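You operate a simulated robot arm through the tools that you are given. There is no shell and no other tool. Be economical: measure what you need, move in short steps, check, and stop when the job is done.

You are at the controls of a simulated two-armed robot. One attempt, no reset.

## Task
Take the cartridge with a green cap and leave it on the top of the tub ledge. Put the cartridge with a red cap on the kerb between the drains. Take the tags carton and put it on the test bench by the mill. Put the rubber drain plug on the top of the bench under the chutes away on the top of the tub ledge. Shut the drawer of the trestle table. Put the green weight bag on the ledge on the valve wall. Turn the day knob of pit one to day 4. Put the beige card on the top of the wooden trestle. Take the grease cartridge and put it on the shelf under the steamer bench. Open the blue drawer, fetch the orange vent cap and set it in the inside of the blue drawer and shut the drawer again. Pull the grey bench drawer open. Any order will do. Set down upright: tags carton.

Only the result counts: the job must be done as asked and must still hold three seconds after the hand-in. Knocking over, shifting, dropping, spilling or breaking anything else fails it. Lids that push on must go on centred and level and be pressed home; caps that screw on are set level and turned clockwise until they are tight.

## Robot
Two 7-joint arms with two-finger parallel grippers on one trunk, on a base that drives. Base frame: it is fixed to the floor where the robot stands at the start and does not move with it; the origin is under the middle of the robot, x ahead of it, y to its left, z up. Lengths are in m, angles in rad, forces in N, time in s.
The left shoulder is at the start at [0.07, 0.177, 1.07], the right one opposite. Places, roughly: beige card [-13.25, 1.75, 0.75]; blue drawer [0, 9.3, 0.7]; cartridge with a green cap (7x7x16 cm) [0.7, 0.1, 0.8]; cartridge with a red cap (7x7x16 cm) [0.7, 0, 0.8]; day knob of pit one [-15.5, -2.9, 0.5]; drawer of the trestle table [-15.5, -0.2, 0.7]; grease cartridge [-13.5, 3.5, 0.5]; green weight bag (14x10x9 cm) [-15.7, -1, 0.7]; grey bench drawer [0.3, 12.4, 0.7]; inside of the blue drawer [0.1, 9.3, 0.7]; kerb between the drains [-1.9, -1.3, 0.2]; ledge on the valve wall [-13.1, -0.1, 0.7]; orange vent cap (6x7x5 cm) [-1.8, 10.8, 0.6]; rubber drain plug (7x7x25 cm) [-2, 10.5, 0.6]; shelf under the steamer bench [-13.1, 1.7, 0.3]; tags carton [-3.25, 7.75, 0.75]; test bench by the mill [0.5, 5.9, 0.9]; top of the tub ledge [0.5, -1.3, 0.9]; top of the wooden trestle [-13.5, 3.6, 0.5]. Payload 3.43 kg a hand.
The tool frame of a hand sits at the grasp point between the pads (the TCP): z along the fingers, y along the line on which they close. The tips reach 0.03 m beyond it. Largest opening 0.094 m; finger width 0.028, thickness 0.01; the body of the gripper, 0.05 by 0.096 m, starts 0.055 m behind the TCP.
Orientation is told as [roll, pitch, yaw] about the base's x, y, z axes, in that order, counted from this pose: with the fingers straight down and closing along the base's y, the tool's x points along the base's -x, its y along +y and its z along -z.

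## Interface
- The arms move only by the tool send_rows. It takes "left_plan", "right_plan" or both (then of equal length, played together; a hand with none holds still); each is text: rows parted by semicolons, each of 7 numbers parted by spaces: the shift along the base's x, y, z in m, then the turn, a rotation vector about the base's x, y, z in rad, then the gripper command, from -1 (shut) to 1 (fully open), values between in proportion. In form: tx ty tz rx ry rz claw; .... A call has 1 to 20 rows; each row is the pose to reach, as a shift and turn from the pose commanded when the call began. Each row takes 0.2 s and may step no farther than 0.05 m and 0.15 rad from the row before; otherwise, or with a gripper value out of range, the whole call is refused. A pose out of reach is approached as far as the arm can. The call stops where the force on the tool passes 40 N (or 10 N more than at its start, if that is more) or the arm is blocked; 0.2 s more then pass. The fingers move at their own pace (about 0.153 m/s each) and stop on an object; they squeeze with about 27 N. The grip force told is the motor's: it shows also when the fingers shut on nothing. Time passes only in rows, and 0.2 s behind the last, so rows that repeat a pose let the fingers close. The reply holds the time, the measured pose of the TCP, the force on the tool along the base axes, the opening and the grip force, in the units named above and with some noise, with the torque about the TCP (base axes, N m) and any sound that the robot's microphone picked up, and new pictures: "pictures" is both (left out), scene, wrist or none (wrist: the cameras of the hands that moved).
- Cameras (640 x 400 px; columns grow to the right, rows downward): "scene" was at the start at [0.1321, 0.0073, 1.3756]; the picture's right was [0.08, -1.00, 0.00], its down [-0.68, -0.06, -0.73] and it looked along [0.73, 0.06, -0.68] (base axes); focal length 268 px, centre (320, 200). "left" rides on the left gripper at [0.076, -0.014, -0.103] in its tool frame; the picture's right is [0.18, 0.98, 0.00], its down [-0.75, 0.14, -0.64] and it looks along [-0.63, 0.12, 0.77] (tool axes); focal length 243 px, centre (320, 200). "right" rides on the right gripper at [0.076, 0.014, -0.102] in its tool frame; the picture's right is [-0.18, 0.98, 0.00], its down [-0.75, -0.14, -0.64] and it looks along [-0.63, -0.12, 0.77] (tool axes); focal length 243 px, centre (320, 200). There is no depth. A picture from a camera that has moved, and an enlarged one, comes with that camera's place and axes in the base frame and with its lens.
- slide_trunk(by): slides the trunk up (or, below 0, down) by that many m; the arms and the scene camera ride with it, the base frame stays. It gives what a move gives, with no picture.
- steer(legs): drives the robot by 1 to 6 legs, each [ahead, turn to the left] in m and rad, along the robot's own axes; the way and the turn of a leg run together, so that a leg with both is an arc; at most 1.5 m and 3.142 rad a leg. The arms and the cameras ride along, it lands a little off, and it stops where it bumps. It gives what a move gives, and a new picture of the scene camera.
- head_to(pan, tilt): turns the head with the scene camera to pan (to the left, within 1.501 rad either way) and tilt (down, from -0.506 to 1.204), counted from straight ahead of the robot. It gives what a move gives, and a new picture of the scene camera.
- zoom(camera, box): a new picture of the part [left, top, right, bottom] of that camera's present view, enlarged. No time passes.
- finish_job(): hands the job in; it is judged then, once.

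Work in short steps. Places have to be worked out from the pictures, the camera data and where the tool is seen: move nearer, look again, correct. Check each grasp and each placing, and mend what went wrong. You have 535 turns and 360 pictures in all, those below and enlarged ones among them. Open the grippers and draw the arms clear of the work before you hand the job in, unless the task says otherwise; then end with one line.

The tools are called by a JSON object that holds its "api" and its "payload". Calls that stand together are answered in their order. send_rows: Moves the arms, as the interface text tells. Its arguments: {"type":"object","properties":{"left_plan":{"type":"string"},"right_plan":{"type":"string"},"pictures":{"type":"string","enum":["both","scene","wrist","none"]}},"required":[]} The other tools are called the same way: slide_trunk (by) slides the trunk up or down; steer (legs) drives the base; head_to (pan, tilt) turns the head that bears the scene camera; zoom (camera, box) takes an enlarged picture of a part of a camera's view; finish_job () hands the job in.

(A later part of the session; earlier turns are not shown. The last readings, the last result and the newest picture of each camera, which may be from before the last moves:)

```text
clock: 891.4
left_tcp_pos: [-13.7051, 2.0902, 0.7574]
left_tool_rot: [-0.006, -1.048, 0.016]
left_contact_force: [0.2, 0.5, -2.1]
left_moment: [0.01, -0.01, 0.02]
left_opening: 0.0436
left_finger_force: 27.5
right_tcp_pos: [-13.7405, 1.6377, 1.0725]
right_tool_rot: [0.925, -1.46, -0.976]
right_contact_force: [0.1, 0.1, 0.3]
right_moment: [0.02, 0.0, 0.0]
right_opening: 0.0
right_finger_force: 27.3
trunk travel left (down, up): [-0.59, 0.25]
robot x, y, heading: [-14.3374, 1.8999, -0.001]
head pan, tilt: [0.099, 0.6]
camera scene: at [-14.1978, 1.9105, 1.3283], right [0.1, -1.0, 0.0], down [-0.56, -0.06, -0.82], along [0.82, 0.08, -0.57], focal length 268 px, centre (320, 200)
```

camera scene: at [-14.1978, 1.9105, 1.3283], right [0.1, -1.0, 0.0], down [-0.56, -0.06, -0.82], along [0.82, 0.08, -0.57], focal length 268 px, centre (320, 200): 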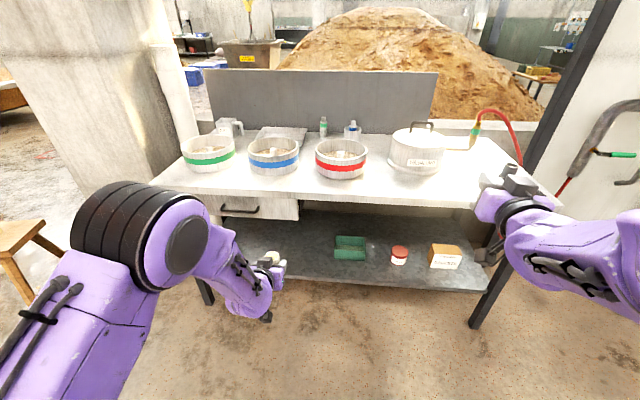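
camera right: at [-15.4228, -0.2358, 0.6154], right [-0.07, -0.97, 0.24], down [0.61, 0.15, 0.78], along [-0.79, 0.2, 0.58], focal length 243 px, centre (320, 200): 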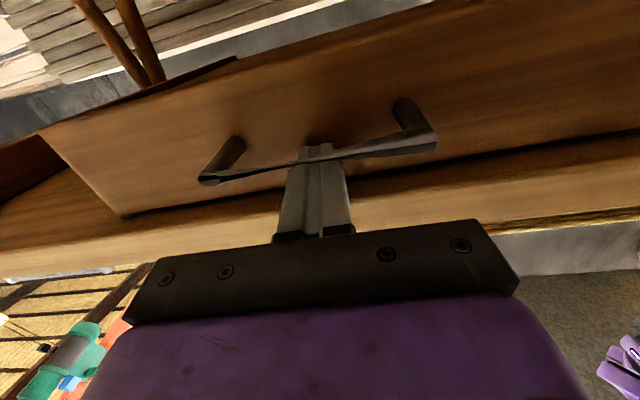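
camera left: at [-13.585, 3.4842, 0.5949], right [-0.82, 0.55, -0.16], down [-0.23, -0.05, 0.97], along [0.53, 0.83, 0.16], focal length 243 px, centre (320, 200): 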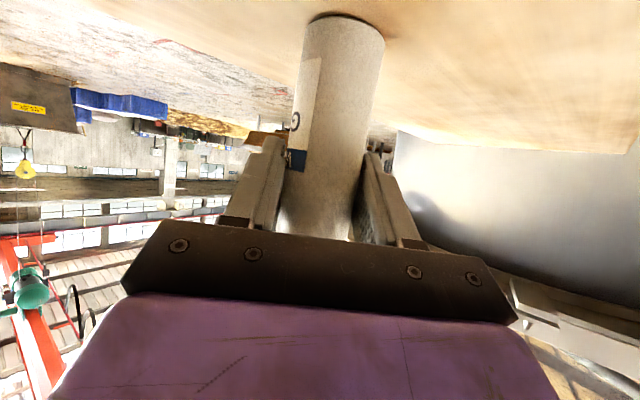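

Free spot on the shelf at y≈2.06. Fold the right hand to point down (so it won't hit the bench when I approach).

{"api": "send_rows", "payload": {"right_plan": "-0.01 0 0 0 0.15 0 -1; -0.02 0 0 0 0.3 0 -1; -0.03 0 0 0 0.45 0 -1; -0.04 0 0.01 0 0.6 0 -1; -0.05 0 0.01 0 0.75 0 -1; -0.06 0 0.01 0 0.9 0 -1; -0.07 0 0.02 0 1.05 0 -1; -0.08 0 0.02 0 1.2 0 -1; -0.09 0 0.03 0 1.35 0 -1; -0.1 0 0.03 0 1.46 0 -1", "pictures": "none"}}

{"api": "slide_trunk", "payload": {"by": -0.2}}

```text
clock: 893.6
left_tcp_pos: [-13.7042, 2.0906, 0.7561]
left_tool_rot: [-0.01, -1.047, 0.017]
left_contact_force: [0.2, -0.2, -0.9]
left_moment: [-0.01, -0.02, 0.0]
left_opening: 0.043
left_finger_force: 27.2
right_tcp_pos: [-13.761, 1.556, 1.024]
right_tool_rot: [-0.005, -0.065, -0.102]
right_contact_force: [-0.7, 0.8, 0.8]
right_moment: [-0.03, 0.02, -0.02]
right_opening: 0.0
right_finger_force: 27.4
right hand out of reach, approached as far as the arm can: row 1, 2, 3, 4, 5, 6, 7, 8, 9, 10
trunk travel left (down, up): [-0.59, 0.25]
robot x, y, heading: [-14.3405, 1.9004, 0.002]
head pan, tilt: [0.099, 0.6]
```

```text
clock: 895.8
left_tcp_pos: [-13.705, 2.0911, 0.5571]
left_tool_rot: [-0.007, -1.047, 0.017]
left_contact_force: [0.2, -0.3, -0.9]
left_moment: [0.0, 0.01, 0.01]
left_opening: 0.0429
left_finger_force: 26.9
right_tcp_pos: [-13.761, 1.5542, 0.8228]
right_tool_rot: [-0.009, -0.064, -0.104]
right_contact_force: [-0.3, 0.2, 0.4]
right_moment: [0.01, -0.02, 0.0]
right_opening: 0.0
right_finger_force: 27.1
trunk travel left (down, up): [-0.39, 0.45]
robot x, y, heading: [-14.3362, 1.9023, -0.0]
head pan, tilt: [0.099, 0.6]
```

{"api": "send_rows", "payload": {"right_plan": "-0.02 -0.02 0.03 0 0.03 0 -1; -0.04 -0.04 0.06 0 0.06 0 -1; -0.05 -0.06 0.09 0 0.06 0 -1; -0.05 -0.08 0.12 0 0.06 0 -1", "left_plan": "0 -0.005 -0.03 0 0 0 -1; 0 -0.01 -0.06 0 0 0 -1; 0 -0.015 -0.09 0 0 0 -1; 0 -0.02 -0.12 0 0 0 -1", "pictures": "both"}}

```text
clock: 896.8
left_tcp_pos: [-13.7054, 2.0701, 0.4394]
left_tool_rot: [-0.004, -1.048, 0.012]
left_contact_force: [-0.8, 0.8, -0.4]
left_moment: [0.01, 0.01, 0.04]
left_opening: 0.0432
left_finger_force: 27.3
right_tcp_pos: [-13.7582, 1.4664, 0.9098]
right_tool_rot: [-0.033, -0.024, -0.083]
right_contact_force: [0.2, 0.2, 0.3]
right_moment: [0.03, -0.02, 0.03]
right_opening: 0.0
right_finger_force: 27.5
right hand out of reach, approached as far as the arm can: row 1, 2, 3, 4
trunk travel left (down, up): [-0.39, 0.45]
robot x, y, heading: [-14.3377, 1.8997, 0.003]
head pan, tilt: [0.099, 0.6]
camera scene: at [-14.1986, 1.9088, 1.1285], right [0.1, -1.0, 0.0], down [-0.56, -0.05, -0.83], along [0.82, 0.08, -0.56], focal length 268 px, centre (320, 200)
camera right: at [-13.8369, 1.4907, 1.0111], right [0.27, 0.96, -0.03], down [0.72, -0.18, 0.67], along [0.64, -0.2, -0.75], focal length 243 px, centre (320, 200)
camera left: at [-13.8311, 2.0558, 0.4243], right [-0.1, 0.98, -0.16], down [-0.18, 0.14, 0.97], along [0.98, 0.13, 0.17], focal length 243 px, centre (320, 200)
```

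scene: 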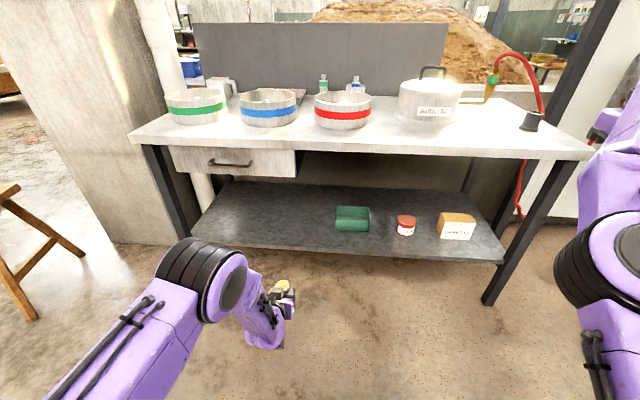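
right: 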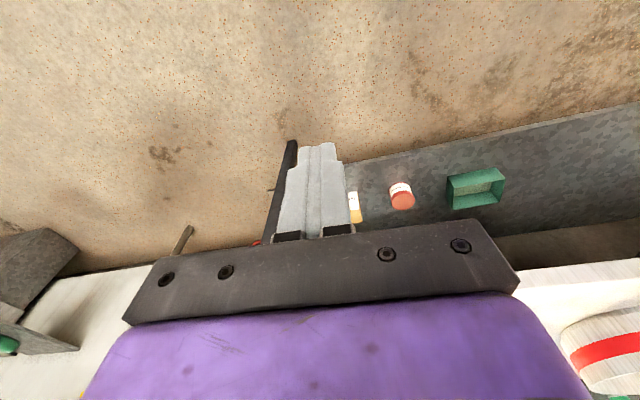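
left: 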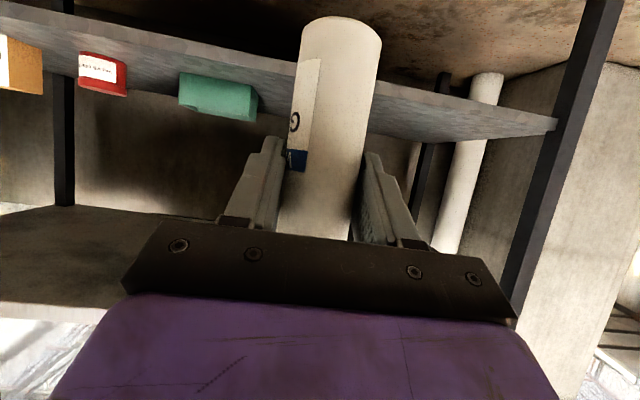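

Shelf z≈0.32 confirmed. Drive 0.38 in; the cartridge's bottom (0.364) clears the shelf edge.

{"api": "steer", "payload": {"legs": [[0.38, 0]]}}

{"api": "send_rows", "payload": {"left_plan": "0.03 0 0 0 0 0 -1; 0.06 0 0 0 0 0 -1", "pictures": "wrist"}}

```text
clock: 899.2
left_tcp_pos: [-13.3207, 2.0679, 0.4389]
left_tool_rot: [-0.008, -1.047, 0.01]
left_contact_force: [0.4, -0.3, -1.9]
left_moment: [0.03, 0.0, 0.02]
left_opening: 0.0429
left_finger_force: 26.8
right_tcp_pos: [-13.377, 1.4646, 0.9106]
right_tool_rot: [-0.036, -0.025, -0.091]
right_contact_force: [0.0, -0.2, 0.4]
right_moment: [0.03, 0.03, -0.03]
right_opening: 0.0
right_finger_force: 26.6
trunk travel left (down, up): [-0.39, 0.45]
robot x, y, heading: [-13.9499, 1.8979, -0.006]
head pan, tilt: [0.099, 0.6]
camera scene: at [-13.814, 1.9086, 1.1283], right [0.09, -1.0, 0.0], down [-0.56, -0.05, -0.82], along [0.82, 0.08, -0.57], focal length 268 px, centre (320, 200)
```

scene: 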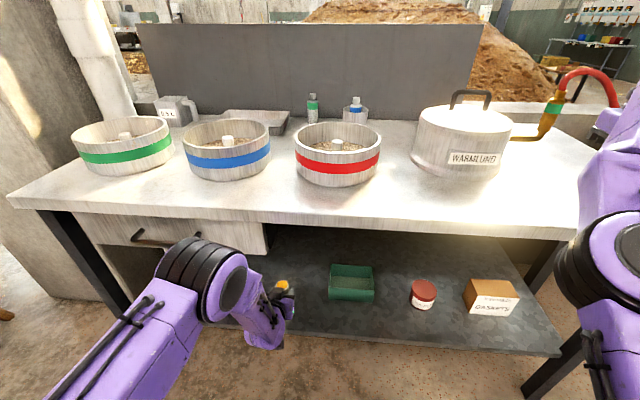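

```text
clock: 899.8
left_tcp_pos: [-13.2628, 2.0689, 0.4392]
left_tool_rot: [-0.006, -1.046, 0.009]
left_contact_force: [0.2, 0.7, -0.9]
left_moment: [0.0, 0.0, 0.0]
left_opening: 0.0434
left_finger_force: 27.1
right_tcp_pos: [-13.3764, 1.463, 0.9096]
right_tool_rot: [-0.036, -0.024, -0.088]
right_contact_force: [0.3, 0.2, -0.1]
right_moment: [-0.02, 0.01, 0.0]
right_opening: 0.0
right_finger_force: 26.8
trunk travel left (down, up): [-0.39, 0.45]
robot x, y, heading: [-13.9557, 1.9011, -0.002]
head pan, tilt: [0.099, 0.6]
camera left: at [-13.388, 2.0533, 0.4229], right [-0.1, 0.98, -0.16], down [-0.18, 0.14, 0.97], along [0.98, 0.12, 0.16], focal length 243 px, centre (320, 200)
```

left: 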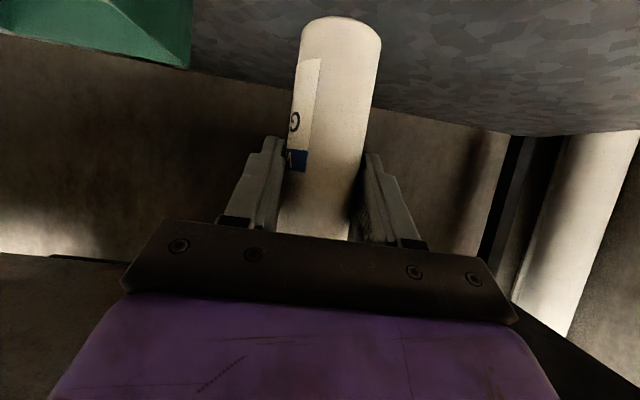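

Over the shelf. Lower slowly to contact.

{"api": "send_rows", "payload": {"left_plan": "0 0 -0.02 0 0 0 -1; 0 0 -0.03 0 0 0 -1; 0 0 -0.037 0 0 0 -1; 0 0 -0.043 0 0 0 -1; 0 0 -0.049 0 0 0 -1; 0 0 -0.055 0 0 0 -1; 0 0 -0.061 0 0 0 -1; 0 0 -0.067 0 0 0 -1", "pictures": "wrist"}}

```text
clock: 901.6
left_tcp_pos: [-13.2594, 2.068, 0.3721]
left_tool_rot: [-0.006, -1.046, 0.01]
left_contact_force: [-0.7, -0.2, -1.1]
left_moment: [0.02, 0.01, -0.02]
left_opening: 0.0428
left_finger_force: 27.3
right_tcp_pos: [-13.3766, 1.4632, 0.91]
right_tool_rot: [-0.035, -0.025, -0.087]
right_contact_force: [0.4, 0.1, 0.4]
right_moment: [-0.01, -0.02, 0.0]
right_opening: 0.0003
right_finger_force: 27.0
trunk travel left (down, up): [-0.39, 0.45]
robot x, y, heading: [-13.9523, 1.8985, -0.006]
head pan, tilt: [0.099, 0.6]
camera left: at [-13.3866, 2.0534, 0.3564], right [-0.1, 0.98, -0.16], down [-0.18, 0.14, 0.97], along [0.98, 0.12, 0.16], focal length 243 px, centre (320, 200)
```

left: 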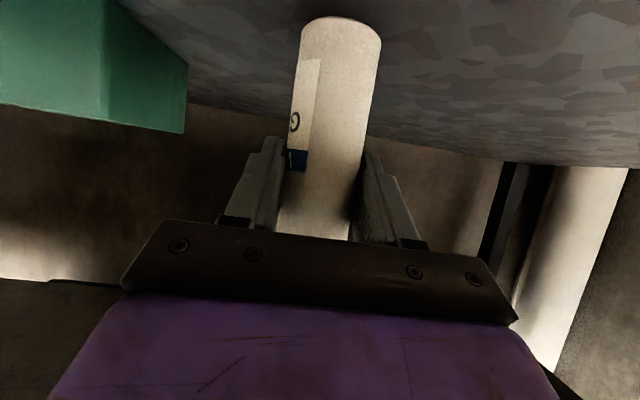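

{"api": "send_rows", "payload": {"left_plan": "0 0 -0.008 0 0 0 -1; 0 0 -0.014 0 0 0 -1; 0 0 -0.02 0 0 0 -1; 0 0 -0.026 0 0 0 -1; 0 0 -0.032 0 0 0 -1; 0 0 -0.038 0 0 0 -1; 0 0 -0.044 0 0 0 -1; 0 0 -0.05 0 0 0 -1", "pictures": "wrist"}}

```text
clock: 903.4
left_tcp_pos: [-13.2631, 2.0677, 0.3243]
left_tool_rot: [-0.006, -1.052, 0.008]
left_contact_force: [1.3, 1.5, 20.8]
left_moment: [-0.04, -0.13, 0.0]
left_opening: 0.0429
left_finger_force: 27.0
right_tcp_pos: [-13.3804, 1.4626, 0.9124]
right_tool_rot: [-0.033, -0.028, -0.089]
right_contact_force: [0.4, 0.7, 1.6]
right_moment: [0.04, 0.03, -0.01]
right_opening: 0.0
right_finger_force: 27.2
trunk travel left (down, up): [-0.39, 0.45]
robot x, y, heading: [-13.9532, 1.9013, -0.005]
head pan, tilt: [0.099, 0.6]
camera left: at [-13.3881, 2.0528, 0.3089], right [-0.1, 0.98, -0.16], down [-0.19, 0.14, 0.97], along [0.98, 0.12, 0.17], focal length 243 px, centre (320, 200)
```

left: 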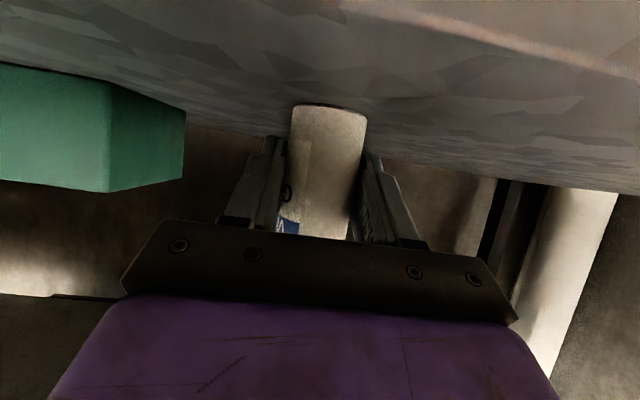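

Resting on the shelf (it slid up in the grip a bit, still upright). Ease off, open, and withdraw straight back.

{"api": "send_rows", "payload": {"left_plan": "0 0 0.003 0 0 0 -1; 0 0 0.003 0 0 0 -0.2; 0 0 0.003 0 0 0 0.4; 0 0 0.003 0 0 0 0.4; -0.04 0 0.006 0 0 0 0.4; -0.08 0 0.012 0 0 0 0.4; -0.12 0 0.02 0 0 0 0.4; -0.15 0 0.03 0 0 0 0.4", "pictures": "wrist"}}

```text
clock: 905.2
left_tcp_pos: [-13.4096, 2.0665, 0.352]
left_tool_rot: [-0.006, -1.048, 0.011]
left_contact_force: [-0.3, -0.5, -0.6]
left_moment: [0.0, 0.01, 0.0]
left_opening: 0.0658
left_finger_force: 0.1
right_tcp_pos: [-13.3784, 1.4642, 0.9098]
right_tool_rot: [-0.036, -0.025, -0.088]
right_contact_force: [-0.4, 0.4, 0.5]
right_moment: [-0.01, 0.02, 0.0]
right_opening: 0.0
right_finger_force: 26.9
trunk travel left (down, up): [-0.39, 0.45]
robot x, y, heading: [-13.9539, 1.9003, -0.002]
head pan, tilt: [0.099, 0.6]
camera left: at [-13.5364, 2.051, 0.3373], right [-0.1, 0.98, -0.16], down [-0.18, 0.14, 0.97], along [0.98, 0.12, 0.16], focal length 243 px, centre (320, 200)
```

left: 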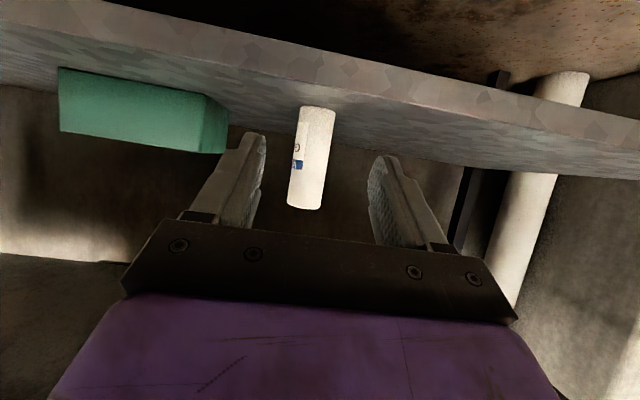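

The cartridge stands on the shelf. Back off, then verify the shelf and, from afar, the trestle-table drawer.

{"api": "steer", "payload": {"legs": [[-0.45, 0]]}}

{"api": "send_rows", "payload": {"left_plan": "0 0 0.05 0 0 0 1; 0 0 0.1 0 0 0 1; 0 0 0.15 0 0 0 1; 0 0 0.2 0 0 0 1", "right_plan": "0 0 0 0 0 0 1; 0 0 0 0 0 0 1; 0 0 0 0 0 0 1; 0 0 0 0 0 0 1", "pictures": "none"}}

{"api": "slide_trunk", "payload": {"by": 0.3}}

{"api": "steer", "payload": {"legs": [[0, -1.57], [0.9, 0], [0, -1.2]]}}

```text
clock: 908.0
left_tcp_pos: [-13.8598, 2.0685, 0.3528]
left_tool_rot: [-0.007, -1.049, 0.012]
left_contact_force: [0.0, 0.6, 0.8]
left_moment: [0.0, 0.03, -0.01]
left_opening: 0.0659
left_finger_force: 0.1
right_tcp_pos: [-13.8278, 1.4669, 0.9112]
right_tool_rot: [-0.034, -0.027, -0.088]
right_contact_force: [-0.2, -0.2, 0.1]
right_moment: [0.03, 0.04, -0.03]
right_opening: 0.0
right_finger_force: 26.9
trunk travel left (down, up): [-0.39, 0.45]
robot x, y, heading: [-14.3988, 1.9006, -0.002]
head pan, tilt: [0.099, 0.6]
camera scene: at [-14.2653, 1.9108, 1.1285], right [0.1, -1.0, 0.0], down [-0.56, -0.05, -0.83], along [0.82, 0.08, -0.56], focal length 268 px, centre (320, 200)
```

scene: 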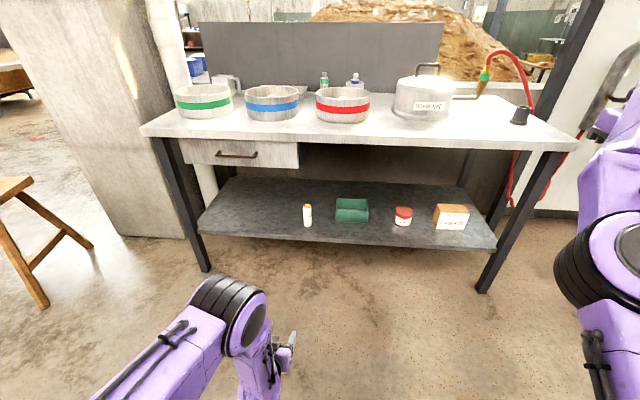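

```text
clock: 909.0
left_tcp_pos: [-13.8615, 2.0694, 0.5521]
left_tool_rot: [-0.007, -1.05, 0.012]
left_contact_force: [-0.1, -0.6, 1.0]
left_moment: [-0.02, 0.01, 0.02]
left_opening: 0.0939
left_finger_force: 0.0
right_tcp_pos: [-13.8284, 1.4671, 0.9099]
right_tool_rot: [-0.034, -0.026, -0.088]
right_contact_force: [-0.6, 0.5, -1.3]
right_moment: [-0.02, -0.01, 0.03]
right_opening: 0.0941
right_finger_force: 0.0
trunk travel left (down, up): [-0.39, 0.45]
robot x, y, heading: [-14.4004, 1.9024, -0.008]
head pan, tilt: [0.099, 0.6]
```

```text
clock: 912.0
left_tcp_pos: [-13.861, 2.0697, 0.8514]
left_tool_rot: [-0.008, -1.047, 0.012]
left_contact_force: [0.4, 0.4, 0.3]
left_moment: [-0.01, 0.0, 0.03]
left_opening: 0.0938
left_finger_force: 0.0
right_tcp_pos: [-13.8264, 1.4667, 1.2102]
right_tool_rot: [-0.034, -0.024, -0.089]
right_contact_force: [-0.9, -0.4, 0.0]
right_moment: [-0.01, 0.01, 0.01]
right_opening: 0.0941
right_finger_force: 0.0
trunk travel left (down, up): [-0.69, 0.15]
robot x, y, heading: [-14.399, 1.9024, -0.004]
head pan, tilt: [0.099, 0.6]
```

```text
clock: 923.5
left_tcp_pos: [-14.8256, 0.649, 0.8517]
left_tool_rot: [-0.008, -1.047, -2.76]
left_contact_force: [-0.4, -0.2, -0.1]
left_moment: [-0.02, 0.02, 0.01]
left_opening: 0.0941
left_finger_force: 0.0
right_tcp_pos: [-15.0762, 1.199, 1.21]
right_tool_rot: [-0.035, -0.025, -2.859]
right_contact_force: [-0.2, 0.4, -0.7]
right_moment: [0.01, -0.01, -0.02]
right_opening: 0.094
right_finger_force: 0.0
trunk travel left (down, up): [-0.69, 0.15]
robot x, y, heading: [-14.3826, 1.0025, -2.777]
head pan, tilt: [0.099, 0.6]
camera scene: at [-14.5087, 0.9435, 1.4284], right [-0.45, 0.89, 0.0], down [0.5, 0.25, -0.82], along [-0.74, -0.37, -0.57], focal length 268 px, centre (320, 200)
```

scene: 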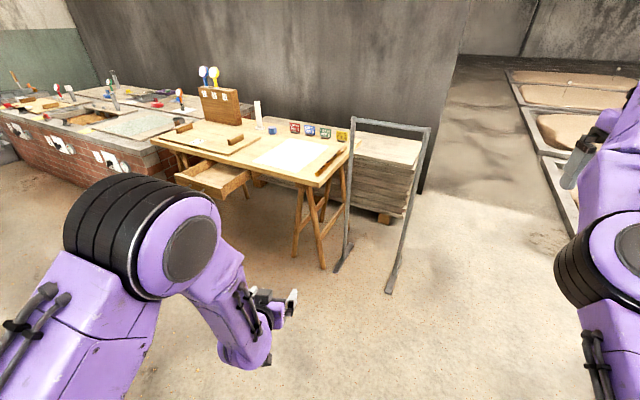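

Good thing I checked: the drawer got pulled back open when I withdrew (the finger snagged the handle). I'll redo it pushing squarely on the bar. Reposition first.

{"api": "steer", "payload": {"legs": [[0, 1.139], [1.045, 0], [0, -1.503]]}}

{"api": "send_rows", "payload": {"left_plan": "0 0 -0.02 0 0.13 0 -1; 0 0 -0.04 0 0.26 0 -1; 0 0 -0.06 0 0.39 0 -1; 0 0 -0.08 0 0.52 0 -1; 0 0 -0.1 0 0.52 0 -1", "pictures": "both"}}

```text
clock: 935.5
left_tcp_pos: [-14.9613, -0.2297, 0.8526]
left_tool_rot: [-0.008, -1.047, -3.095]
left_contact_force: [0.2, 0.3, -0.6]
left_moment: [0.0, -0.01, 0.01]
left_opening: 0.0939
left_finger_force: 0.1
right_tcp_pos: [-15.014, 0.3709, 1.2105]
right_tool_rot: [-0.035, -0.024, 3.089]
right_contact_force: [0.1, 0.2, 0.0]
right_moment: [-0.01, -0.01, 0.02]
right_opening: 0.0939
right_finger_force: 0.2
trunk travel left (down, up): [-0.69, 0.15]
robot x, y, heading: [-14.4235, -0.0455, -3.111]
head pan, tilt: [0.099, 0.6]
camera scene: at [-14.5634, -0.0576, 1.4284], right [-0.13, 0.99, 0.0], down [0.56, 0.07, -0.82], along [-0.82, -0.11, -0.57], focal length 268 px, centre (320, 200)
```

scene: 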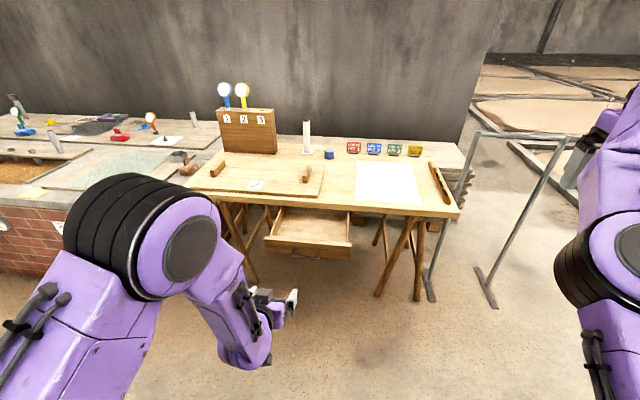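

```text
clock: 936.7
left_tcp_pos: [-14.9597, -0.2301, 0.7524]
left_tool_rot: [-1.475, -1.548, -1.638]
left_contact_force: [0.6, -0.5, -0.2]
left_moment: [-0.05, 0.0, 0.0]
left_opening: 0.0
left_finger_force: 27.2
right_tcp_pos: [-15.016, 0.3715, 1.2101]
right_tool_rot: [-0.035, -0.025, 3.09]
right_contact_force: [0.0, -0.6, -0.3]
right_moment: [-0.03, -0.01, -0.02]
right_opening: 0.0943
right_finger_force: 0.1
trunk travel left (down, up): [-0.69, 0.15]
robot x, y, heading: [-14.4217, -0.0425, -3.108]
head pan, tilt: [0.099, 0.6]
camera scene: at [-14.5633, -0.0576, 1.4284], right [-0.13, 0.99, 0.0], down [0.56, 0.07, -0.83], along [-0.82, -0.11, -0.56], focal length 268 px, centre (320, 200)
camera left: at [-14.8564, -0.2101, 0.677], right [0.03, -0.98, -0.21], down [0.65, -0.14, 0.75], along [-0.76, -0.16, 0.63], focal length 243 px, centre (320, 200)
```

scene: 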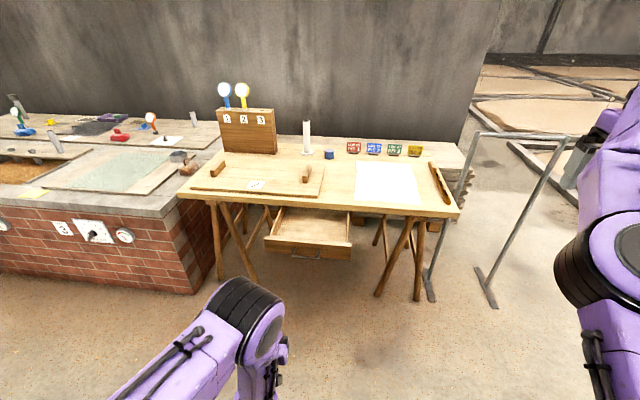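
left: 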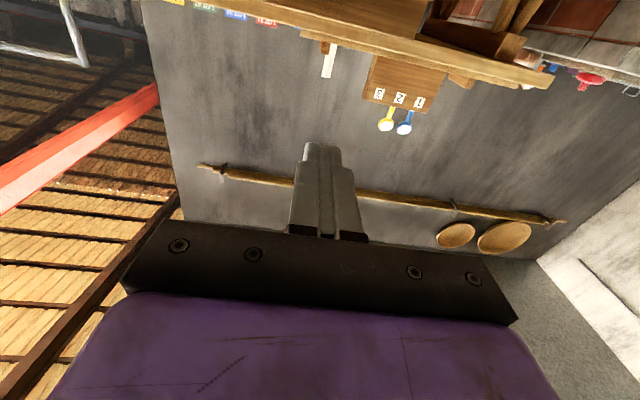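

{"api": "zoom", "payload": {"camera": "scene", "box": [250, 195, 370, 270]}}

{"api": "slide_trunk", "payload": {"by": -0.15}}

{"api": "zoom", "payload": {"camera": "left", "box": [160, 0, 480, 200]}}

```text
5.33 times, centred on (310, 232) of scene
camera zoom: at [-14.5633, -0.0576, 1.4284], right [-0.13, 0.99, 0.0], down [0.56, 0.07, -0.83], along [-0.82, -0.11, -0.56], focal length 1427 px, centre (373, 27)
```

zoom: 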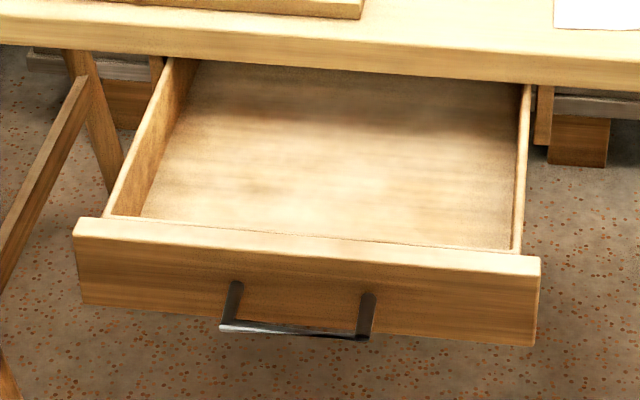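

```text
clock: 938.5
left_tcp_pos: [-14.9596, -0.2296, 0.604]
left_tool_rot: [-1.445, -1.547, -1.662]
left_contact_force: [-0.4, 0.2, 0.2]
left_moment: [0.04, -0.01, -0.02]
left_opening: 0.0
left_finger_force: 26.6
right_tcp_pos: [-15.0147, 0.3715, 1.0595]
right_tool_rot: [-0.036, -0.026, 3.086]
right_contact_force: [0.0, 0.1, -0.1]
right_moment: [-0.03, 0.03, -0.04]
right_opening: 0.0941
right_finger_force: 0.1
trunk travel left (down, up): [-0.54, 0.3]
robot x, y, heading: [-14.427, -0.0461, -3.114]
head pan, tilt: [0.099, 0.6]
```

```text
2.00 times, centred on (320, 100) of left
camera zoom: at [-14.8565, -0.2102, 0.5275], right [0.03, -0.98, -0.21], down [0.64, -0.14, 0.75], along [-0.76, -0.16, 0.63], focal length 485 px, centre (320, 400)
```

zoom: 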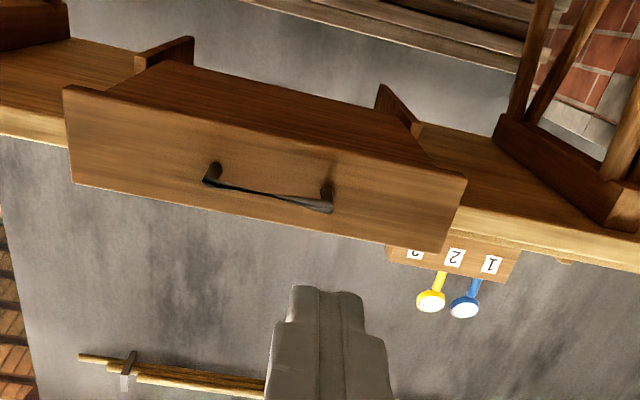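

Handle is at (−15.282, −0.21, 0.666) – 14 mm lower than I pushed before. Align the fingertips exactly on the bar and drive in.

{"api": "send_rows", "payload": {"left_plan": "0 0.01 0.03 0 0 0 -1; 0 0.022 0.062 0 0 0 -1", "pictures": "none"}}

{"api": "steer", "payload": {"legs": [[0.33, 0]]}}

{"api": "zoom", "payload": {"camera": "left", "box": [160, 0, 480, 200]}}

```text
clock: 939.1
left_tcp_pos: [-14.9576, -0.2082, 0.664]
left_tool_rot: [-1.452, -1.548, -1.657]
left_contact_force: [0.0, -0.2, 0.5]
left_moment: [-0.06, -0.02, -0.03]
left_opening: 0.0
left_finger_force: 26.4
right_tcp_pos: [-15.0141, 0.3707, 1.0595]
right_tool_rot: [-0.036, -0.028, 3.087]
right_contact_force: [-0.1, 0.6, 1.1]
right_moment: [-0.04, 0.0, 0.01]
right_opening: 0.0941
right_finger_force: 0.1
trunk travel left (down, up): [-0.54, 0.3]
robot x, y, heading: [-14.4238, -0.0457, -3.111]
head pan, tilt: [0.099, 0.6]
```

```text
clock: 941.2
left_tcp_pos: [-15.289, -0.2178, 0.6635]
left_tool_rot: [-1.395, -1.547, -1.713]
left_contact_force: [-1.1, -0.7, 0.0]
left_moment: [-0.01, -0.01, -0.01]
left_opening: 0.0
left_finger_force: 27.3
right_tcp_pos: [-15.3446, 0.3617, 1.0604]
right_tool_rot: [-0.035, -0.024, 3.086]
right_contact_force: [0.0, 0.3, 0.7]
right_moment: [0.0, 0.0, -0.01]
right_opening: 0.094
right_finger_force: 0.1
trunk travel left (down, up): [-0.54, 0.3]
robot x, y, heading: [-14.7539, -0.0574, -3.108]
head pan, tilt: [0.099, 0.6]
camera scene: at [-14.8937, -0.0676, 1.2783], right [-0.13, 0.99, 0.0], down [0.56, 0.07, -0.82], along [-0.82, -0.11, -0.57], focal length 268 px, centre (320, 200)
```

scene: 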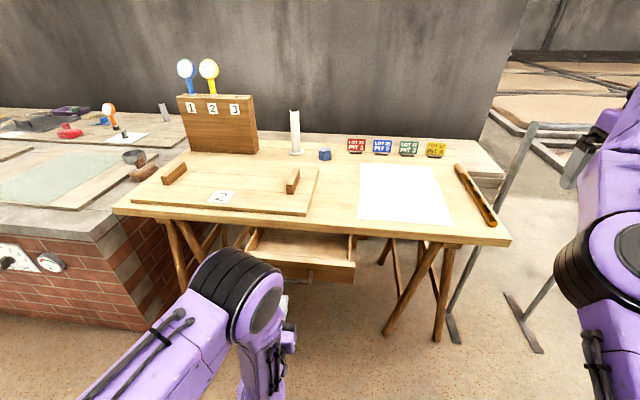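

```text
2.00 times, centred on (320, 100) of left
camera zoom: at [-15.1857, -0.1986, 0.5879], right [0.03, -0.98, -0.21], down [0.64, -0.14, 0.75], along [-0.76, -0.16, 0.62], focal length 485 px, centre (320, 400)
```

zoom: 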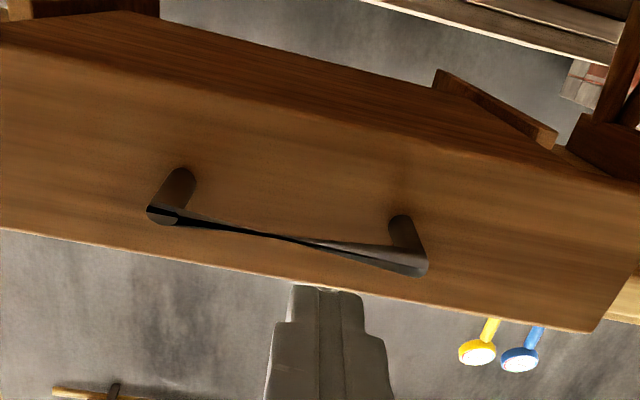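

{"api": "zoom", "payload": {"camera": "scene", "box": [230, 215, 390, 315]}}

```text
4.00 times, centred on (310, 265) of scene
camera zoom: at [-14.8937, -0.0676, 1.2783], right [-0.13, 0.99, 0.0], down [0.56, 0.07, -0.82], along [-0.82, -0.11, -0.57], focal length 1070 px, centre (360, -60)
```

zoom: 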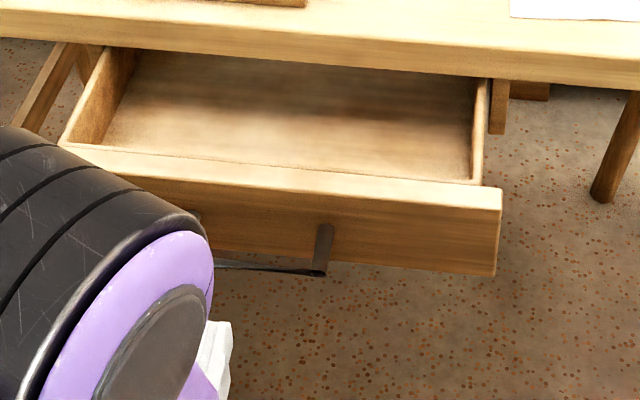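

{"api": "steer", "payload": {"legs": [[0.1, 0]]}}

{"api": "zoom", "payload": {"camera": "left", "box": [160, 0, 480, 200]}}

```text
clock: 942.4
left_tcp_pos: [-15.3896, -0.2214, 0.6639]
left_tool_rot: [-1.378, -1.546, -1.73]
left_contact_force: [-0.1, 0.2, 0.0]
left_moment: [0.03, 0.01, 0.0]
left_opening: 0.0
left_finger_force: 26.7
right_tcp_pos: [-15.4473, 0.3578, 1.0592]
right_tool_rot: [-0.037, -0.025, 3.089]
right_contact_force: [0.3, 0.4, -0.6]
right_moment: [0.0, -0.05, -0.01]
right_opening: 0.0941
right_finger_force: 0.1
trunk travel left (down, up): [-0.54, 0.3]
robot x, y, heading: [-14.8543, -0.0584, -3.108]
head pan, tilt: [0.099, 0.6]
camera scene: at [-14.9953, -0.071, 1.2782], right [-0.13, 0.99, 0.0], down [0.56, 0.07, -0.82], along [-0.82, -0.11, -0.57], focal length 268 px, centre (320, 200)
```

scene: 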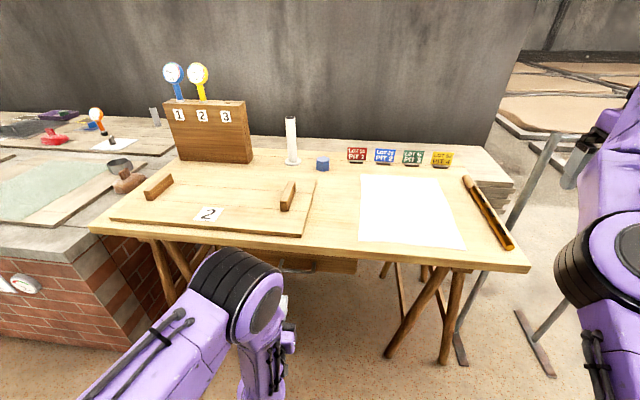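

```text
2.00 times, centred on (320, 100) of left
camera zoom: at [-15.287, -0.2021, 0.5878], right [0.03, -0.98, -0.21], down [0.64, -0.14, 0.75], along [-0.76, -0.16, 0.62], focal length 485 px, centre (320, 400)
```

zoom: 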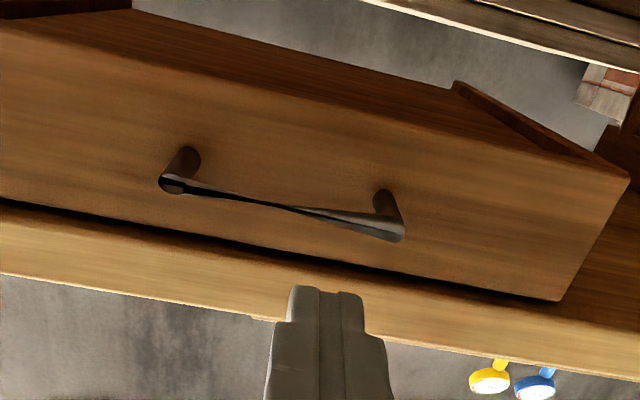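

The drawer seems to coast ahead of my fingers. Keep pushing until firm contact.

{"api": "steer", "payload": {"legs": [[0.1, 0]]}}

{"api": "zoom", "payload": {"camera": "left", "box": [160, 0, 480, 200]}}

```text
clock: 943.6
left_tcp_pos: [-15.4799, -0.2255, 0.6634]
left_tool_rot: [-1.382, -1.544, -1.725]
left_contact_force: [-0.4, -0.5, 1.0]
left_moment: [0.0, 0.01, 0.01]
left_opening: 0.0
left_finger_force: 27.2
right_tcp_pos: [-15.5406, 0.3536, 1.0597]
right_tool_rot: [-0.036, -0.025, 3.091]
right_contact_force: [-0.2, 0.7, -0.3]
right_moment: [0.0, 0.01, 0.0]
right_opening: 0.094
right_finger_force: 0.0
trunk travel left (down, up): [-0.54, 0.3]
robot x, y, heading: [-14.9487, -0.0606, -3.106]
head pan, tilt: [0.099, 0.6]
stopped in leg 1: the force on the tool passed its limit (the readings are from after the stop); the commanded pose is now the measured one
camera scene: at [-15.0881, -0.0736, 1.2783], right [-0.13, 0.99, 0.0], down [0.56, 0.07, -0.82], along [-0.82, -0.11, -0.57], focal length 268 px, centre (320, 200)
```

scene: 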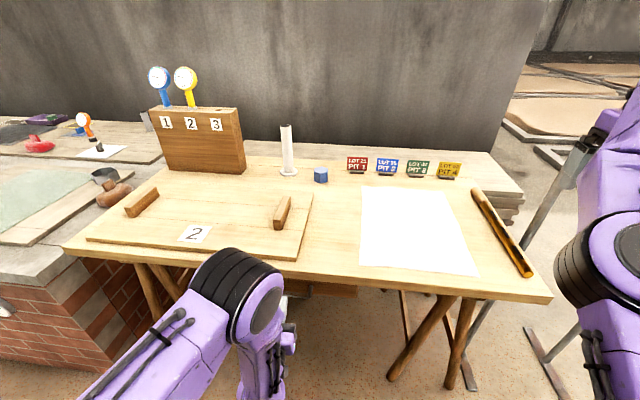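

```text
2.00 times, centred on (320, 100) of left
camera zoom: at [-15.3777, -0.2049, 0.5878], right [0.04, -0.98, -0.21], down [0.64, -0.14, 0.75], along [-0.76, -0.16, 0.62], focal length 485 px, centre (320, 400)
```

zoom: 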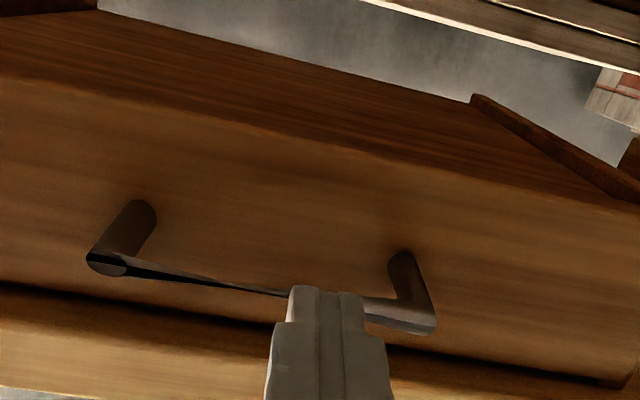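

Now the fingertips press squarely on the bar, and the force limit tripped. Confirm with a small arm push.

{"api": "send_rows", "payload": {"left_plan": "-0.006 0 0 0 0 0 -1; -0.012 0 0 0 0 0 -1; -0.018 0 0 0 0 0 -1; -0.024 0 0 0 0 0 -1", "pictures": "none"}}

{"api": "send_rows", "payload": {"left_plan": "-0.006 0 0 0 0 0 -1; -0.012 0 0 0 0 0 -1; -0.018 0 0 0 0 0 -1", "pictures": "none"}}

```text
clock: 944.2
left_tcp_pos: [-15.4827, -0.2258, 0.6637]
left_tool_rot: [-1.22, -1.544, -1.887]
left_contact_force: [20.2, 0.6, 13.8]
left_moment: [0.17, 0.36, -0.17]
left_opening: 0.0
left_finger_force: 27.5
right_tcp_pos: [-15.5357, 0.353, 1.0631]
right_tool_rot: [-0.033, -0.028, 3.091]
right_contact_force: [0.8, -0.4, 0.8]
right_moment: [-0.03, 0.01, 0.02]
right_opening: 0.094
right_finger_force: 0.2
trunk travel left (down, up): [-0.54, 0.3]
robot x, y, heading: [-14.9512, -0.0613, -3.108]
head pan, tilt: [0.099, 0.6]
stopped in row 2 (left hand): the force on the tool passed its limit (the readings are from after the stop); the commanded pose is now the measured one
```

```text
clock: 944.5
left_tcp_pos: [-15.4826, -0.2254, 0.6644]
left_tool_rot: [-1.216, -1.541, -1.89]
left_contact_force: [21.3, 1.6, 17.7]
left_moment: [0.21, 0.45, -0.2]
left_opening: 0.0
left_finger_force: 27.3
right_tcp_pos: [-15.5358, 0.3525, 1.0621]
right_tool_rot: [-0.034, -0.029, 3.095]
right_contact_force: [-0.3, 0.6, -0.3]
right_moment: [0.03, 0.01, 0.05]
right_opening: 0.0941
right_finger_force: 0.2
trunk travel left (down, up): [-0.54, 0.3]
robot x, y, heading: [-14.9476, -0.0565, -3.105]
head pan, tilt: [0.099, 0.6]
stopped in row 1 (left hand): the force on the tool passed its limit (the readings are from after the stop); the commanded pose is now the measured one
```

Rigid – shut. Withdraw the arm slowly and check the drawer stays shut.

{"api": "send_rows", "payload": {"left_plan": "0.01 0 0 0 0 0 -1; 0.02 0 0 0 0 0 -1; 0.04 0 0 0 0 0 -1; 0.07 0 0 0 0 0 -1; 0.1 0 0 0 0 0 -1", "pictures": "none"}}

{"api": "steer", "payload": {"legs": [[-0.5, 0]]}}

{"api": "zoom", "payload": {"camera": "scene", "box": [180, 120, 480, 290]}}

```text
clock: 945.7
left_tcp_pos: [-15.3874, -0.2244, 0.662]
left_tool_rot: [-1.025, -1.538, -2.08]
left_contact_force: [1.1, -0.5, -0.7]
left_moment: [-0.01, 0.03, 0.01]
left_opening: 0.0001
left_finger_force: 27.1
right_tcp_pos: [-15.5395, 0.3517, 1.0591]
right_tool_rot: [-0.036, -0.024, 3.092]
right_contact_force: [0.4, -0.4, 0.5]
right_moment: [-0.03, 0.01, -0.01]
right_opening: 0.0941
right_finger_force: 0.0
trunk travel left (down, up): [-0.54, 0.3]
robot x, y, heading: [-14.9494, -0.0622, -3.107]
head pan, tilt: [0.099, 0.6]
```

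```text
clock: 948.6
left_tcp_pos: [-14.8883, -0.2078, 0.6614]
left_tool_rot: [-1.017, -1.538, -2.082]
left_contact_force: [-0.4, -0.1, 0.0]
left_moment: [-0.02, 0.03, 0.01]
left_opening: 0.0
left_finger_force: 27.4
right_tcp_pos: [-15.0432, 0.3685, 1.0606]
right_tool_rot: [-0.034, -0.023, 3.098]
right_contact_force: [0.4, 0.0, 0.6]
right_moment: [-0.03, 0.02, -0.01]
right_opening: 0.0941
right_finger_force: 0.1
trunk travel left (down, up): [-0.54, 0.3]
robot x, y, heading: [-14.4485, -0.041, -3.096]
head pan, tilt: [0.099, 0.6]
camera scene: at [-14.5876, -0.0563, 1.2785], right [-0.14, 0.99, 0.0], down [0.56, 0.08, -0.83], along [-0.82, -0.11, -0.56], focal length 268 px, centre (320, 200)
```

scene: 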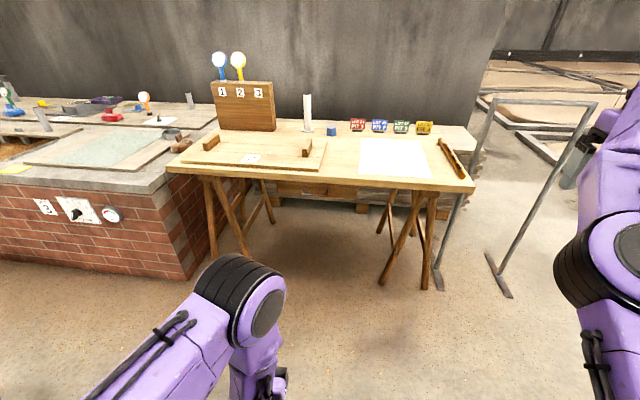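

```text
2.13 times, centred on (330, 205) of scene
camera zoom: at [-14.5876, -0.0563, 1.2785], right [-0.14, 0.99, 0.0], down [0.56, 0.08, -0.83], along [-0.82, -0.11, -0.56], focal length 571 px, centre (299, 189)
```

zoom: 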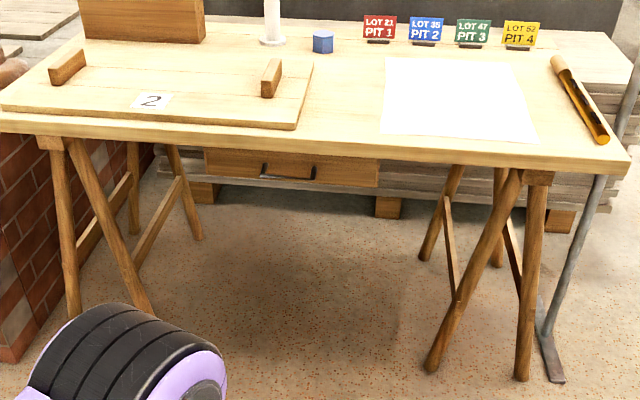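

Shut now. To be safe I must also re-verify the blue drawer. First restore arms for travelling: trunk up, left tool down.

{"api": "slide_trunk", "payload": {"by": 0.2}}

{"api": "send_rows", "payload": {"left_plan": "-0.01 0 0.02 0 -0.14 0 0; -0.02 0 0.04 0 -0.28 0 0; -0.03 0 0.06 0 -0.42 0 0; -0.04 0 0.08 0 -0.56 0 0; -0.05 0 0.1 0 -0.7 0 0; -0.06 0 0.12 0 -0.84 0 0; -0.07 0 0.14 0 -0.98 0 0; -0.08 0 0.16 0 -1.12 0 0; -0.1 0 0.18 0 -1.26 0 0; -0.12 0 0.2 0 -1.4 0 0; -0.14 0 0.21 0 -1.54 0 0", "pictures": "none"}}

```text
clock: 950.8
left_tcp_pos: [-14.8876, -0.2074, 0.8612]
left_tool_rot: [-1.001, -1.54, -2.097]
left_contact_force: [-0.4, -0.4, -0.1]
left_moment: [0.0, -0.02, 0.04]
left_opening: 0.0001
left_finger_force: 26.9
right_tcp_pos: [-15.0435, 0.3683, 1.2601]
right_tool_rot: [-0.034, -0.024, 3.1]
right_contact_force: [0.1, 0.2, -0.2]
right_moment: [-0.01, 0.01, 0.01]
right_opening: 0.0943
right_finger_force: 0.0
trunk travel left (down, up): [-0.74, 0.1]
robot x, y, heading: [-14.453, -0.0417, -3.106]
head pan, tilt: [0.099, 0.6]
```

```text
clock: 953.2
left_tcp_pos: [-15.0295, -0.2086, 1.07]
left_tool_rot: [0.041, -0.012, -3.115]
left_contact_force: [-0.3, -0.2, 0.5]
left_moment: [-0.02, -0.02, -0.02]
left_opening: 0.047
left_finger_force: 0.1
right_tcp_pos: [-15.0459, 0.3673, 1.2594]
right_tool_rot: [-0.035, -0.024, 3.099]
right_contact_force: [0.3, -0.4, -0.6]
right_moment: [-0.01, -0.01, -0.02]
right_opening: 0.094
right_finger_force: 0.1
trunk travel left (down, up): [-0.74, 0.1]
robot x, y, heading: [-14.4502, -0.0419, -3.103]
head pan, tilt: [0.099, 0.6]
```

{"api": "send_rows", "payload": {"left_plan": "-0.03 0 -0.01 0 0 0 0.5; -0.06 0 -0.02 0 0 0 0.5; -0.09 0 -0.03 0 0 0 0.5; -0.11 0 -0.04 0 0 0 0.5; -0.12 0 -0.04 0 0 0 0.5; -0.12 0 -0.04 0 0 0 0.5", "right_plan": "-0.01 -0.035 -0.03 0 0 0 0.5; -0.02 -0.07 -0.06 0 0 0 0.5; -0.04 -0.105 -0.09 0 0 0 0.5; -0.06 -0.14 -0.12 0 0 0 0.5; -0.07 -0.17 -0.15 0 0 0 0.5; -0.08 -0.2 -0.18 0 0 0 0.5", "pictures": "scene"}}

```text
refused: row 3 steps farther than a row can; nothing moved
```

{"api": "send_rows", "payload": {"left_plan": "-0.03 0 -0.01 0 0 0 0.5; -0.06 0 -0.02 0 0 0 0.5; -0.09 0 -0.03 0 0 0 0.5; -0.11 0 -0.04 0 0 0 0.5; -0.12 0 -0.04 0 0 0 0.5; -0.12 0 -0.04 0 0 0 0.5; -0.12 0 -0.04 0 0 0 0.5", "right_plan": "-0.01 -0.03 -0.03 0 0 0 0.5; -0.02 -0.06 -0.06 0 0 0 0.5; -0.035 -0.09 -0.09 0 0 0 0.5; -0.05 -0.12 -0.12 0 0 0 0.5; -0.065 -0.15 -0.15 0 0 0 0.5; -0.08 -0.18 -0.18 0 0 0 0.5; -0.09 -0.21 -0.21 0 0 0 0.5", "pictures": "scene"}}

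```text
clock: 954.8
left_tcp_pos: [-15.0386, -0.2089, 1.0667]
left_tool_rot: [0.04, -0.013, -3.114]
left_contact_force: [-0.8, -1.0, 0.3]
left_moment: [0.0, 0.01, 0.0]
left_opening: 0.0706
left_finger_force: 0.1
left hand out of reach, approached as far as the arm can: row 1, 2, 3, 4, 5, 6, 7
right_tcp_pos: [-15.1324, 0.1575, 1.0494]
right_tool_rot: [-0.036, -0.024, 3.098]
right_contact_force: [0.1, 0.6, 0.5]
right_moment: [0.04, 0.01, 0.0]
right_opening: 0.0706
right_finger_force: 0.0
trunk travel left (down, up): [-0.74, 0.1]
robot x, y, heading: [-14.4516, -0.0465, -3.102]
head pan, tilt: [0.099, 0.6]
camera scene: at [-14.5888, -0.0576, 1.4783], right [-0.14, 0.99, 0.0], down [0.56, 0.08, -0.82], along [-0.82, -0.11, -0.57], focal length 268 px, centre (320, 200)
```

scene: 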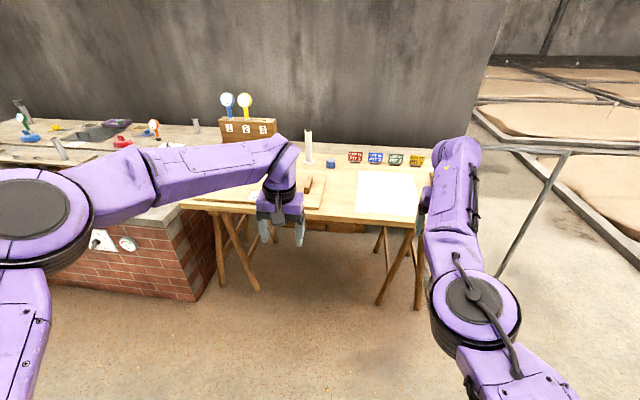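

The left arm is in a folded branch. Try lowering it and then extending.

{"api": "send_rows", "payload": {"left_plan": "0.03 0 -0.04 0 0 0 0.5; 0.03 0 -0.08 0 0 0 0.5; 0.03 0 -0.12 0 0 0 0.5; 0 0 -0.14 0 0 0 0.5; -0.04 0 -0.14 0 0 0 0.5; -0.08 0 -0.14 0 0 0 0.5; -0.12 0 -0.13 0 0 0 0.5", "pictures": "none"}}

```text
clock: 956.4
left_tcp_pos: [-15.0868, -0.2074, 0.9288]
left_tool_rot: [0.043, -0.016, -3.113]
left_contact_force: [-0.9, -0.3, -0.8]
left_moment: [-0.02, -0.03, -0.03]
left_opening: 0.0704
left_finger_force: 0.0
left hand out of reach, approached as far as the arm can: row 6, 7
right_tcp_pos: [-15.1323, 0.1579, 1.05]
right_tool_rot: [-0.036, -0.025, 3.1]
right_contact_force: [0.6, -0.7, -0.6]
right_moment: [-0.01, 0.0, 0.03]
right_opening: 0.0706
right_finger_force: 0.3
trunk travel left (down, up): [-0.74, 0.1]
robot x, y, heading: [-14.4536, -0.0422, -3.104]
head pan, tilt: [0.099, 0.6]
```

I'll pass with the left elbow slightly out by keeping nearer the wall. Drive south along x≈−14.5, then turn east.

{"api": "steer", "payload": {"legs": [[0, 1.53], [1.5, 0], [1.5, 0], [0.05, 0], [0, 1.32]]}}

{"api": "head_to", "payload": {"pan": 0.1, "tilt": 0.4}}

```text
clock: 978.6
left_tcp_pos: [-13.782, -3.1409, 0.9285]
left_tool_rot: [0.041, -0.016, -0.246]
left_contact_force: [0.1, -0.9, 0.2]
left_moment: [0.0, 0.02, 0.01]
left_opening: 0.0703
left_finger_force: 0.0
right_tcp_pos: [-13.835, -3.504, 1.0484]
right_tool_rot: [-0.035, -0.025, -0.318]
right_contact_force: [0.6, -0.1, 0.5]
right_moment: [0.02, -0.01, -0.02]
right_opening: 0.0705
right_finger_force: 0.1
trunk travel left (down, up): [-0.74, 0.1]
robot x, y, heading: [-14.4409, -3.1253, -0.235]
head pan, tilt: [0.099, 0.6]
camera scene: at [-14.3027, -3.1498, 1.4784], right [-0.13, -0.99, 0.0], down [-0.56, 0.08, -0.82], along [0.82, -0.11, -0.57], focal length 268 px, centre (320, 200)
```

scene: 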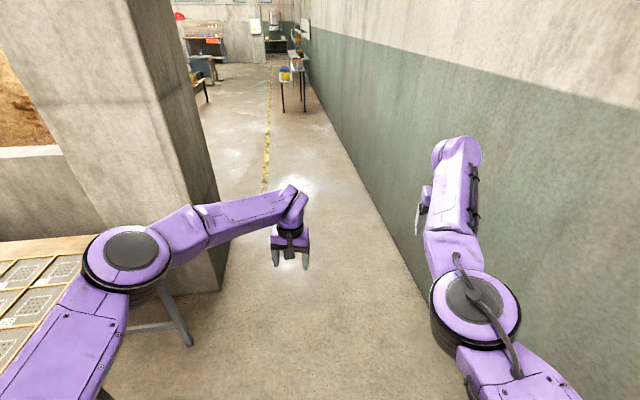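

```text
clock: 979.3
left_tcp_pos: [-13.7808, -3.1404, 0.9294]
left_tool_rot: [0.042, -0.016, -0.247]
left_contact_force: [-0.6, 0.3, -0.3]
left_moment: [0.03, 0.0, -0.02]
left_opening: 0.0707
left_finger_force: 0.0
right_tcp_pos: [-13.8362, -3.5046, 1.0501]
right_tool_rot: [-0.036, -0.024, -0.317]
right_contact_force: [-0.5, 0.4, 0.5]
right_moment: [0.0, -0.01, -0.02]
right_opening: 0.0705
right_finger_force: 0.1
trunk travel left (down, up): [-0.74, 0.1]
robot x, y, heading: [-14.4405, -3.1253, -0.237]
head pan, tilt: [0.099, 0.4]
camera scene: at [-14.2985, -3.1502, 1.4966], right [-0.13, -0.99, 0.0], down [-0.39, 0.05, -0.92], along [0.91, -0.12, -0.39], focal length 268 px, centre (320, 200)
```

scene: 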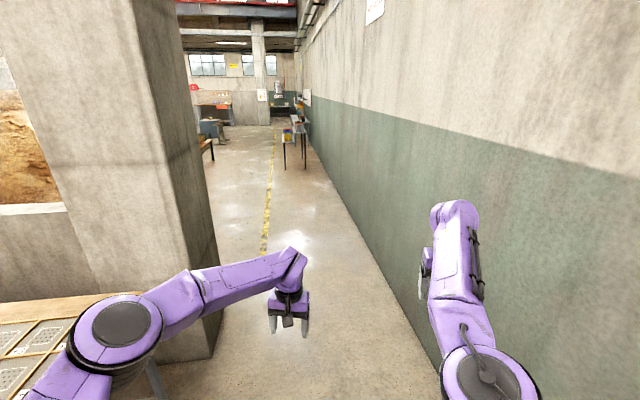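

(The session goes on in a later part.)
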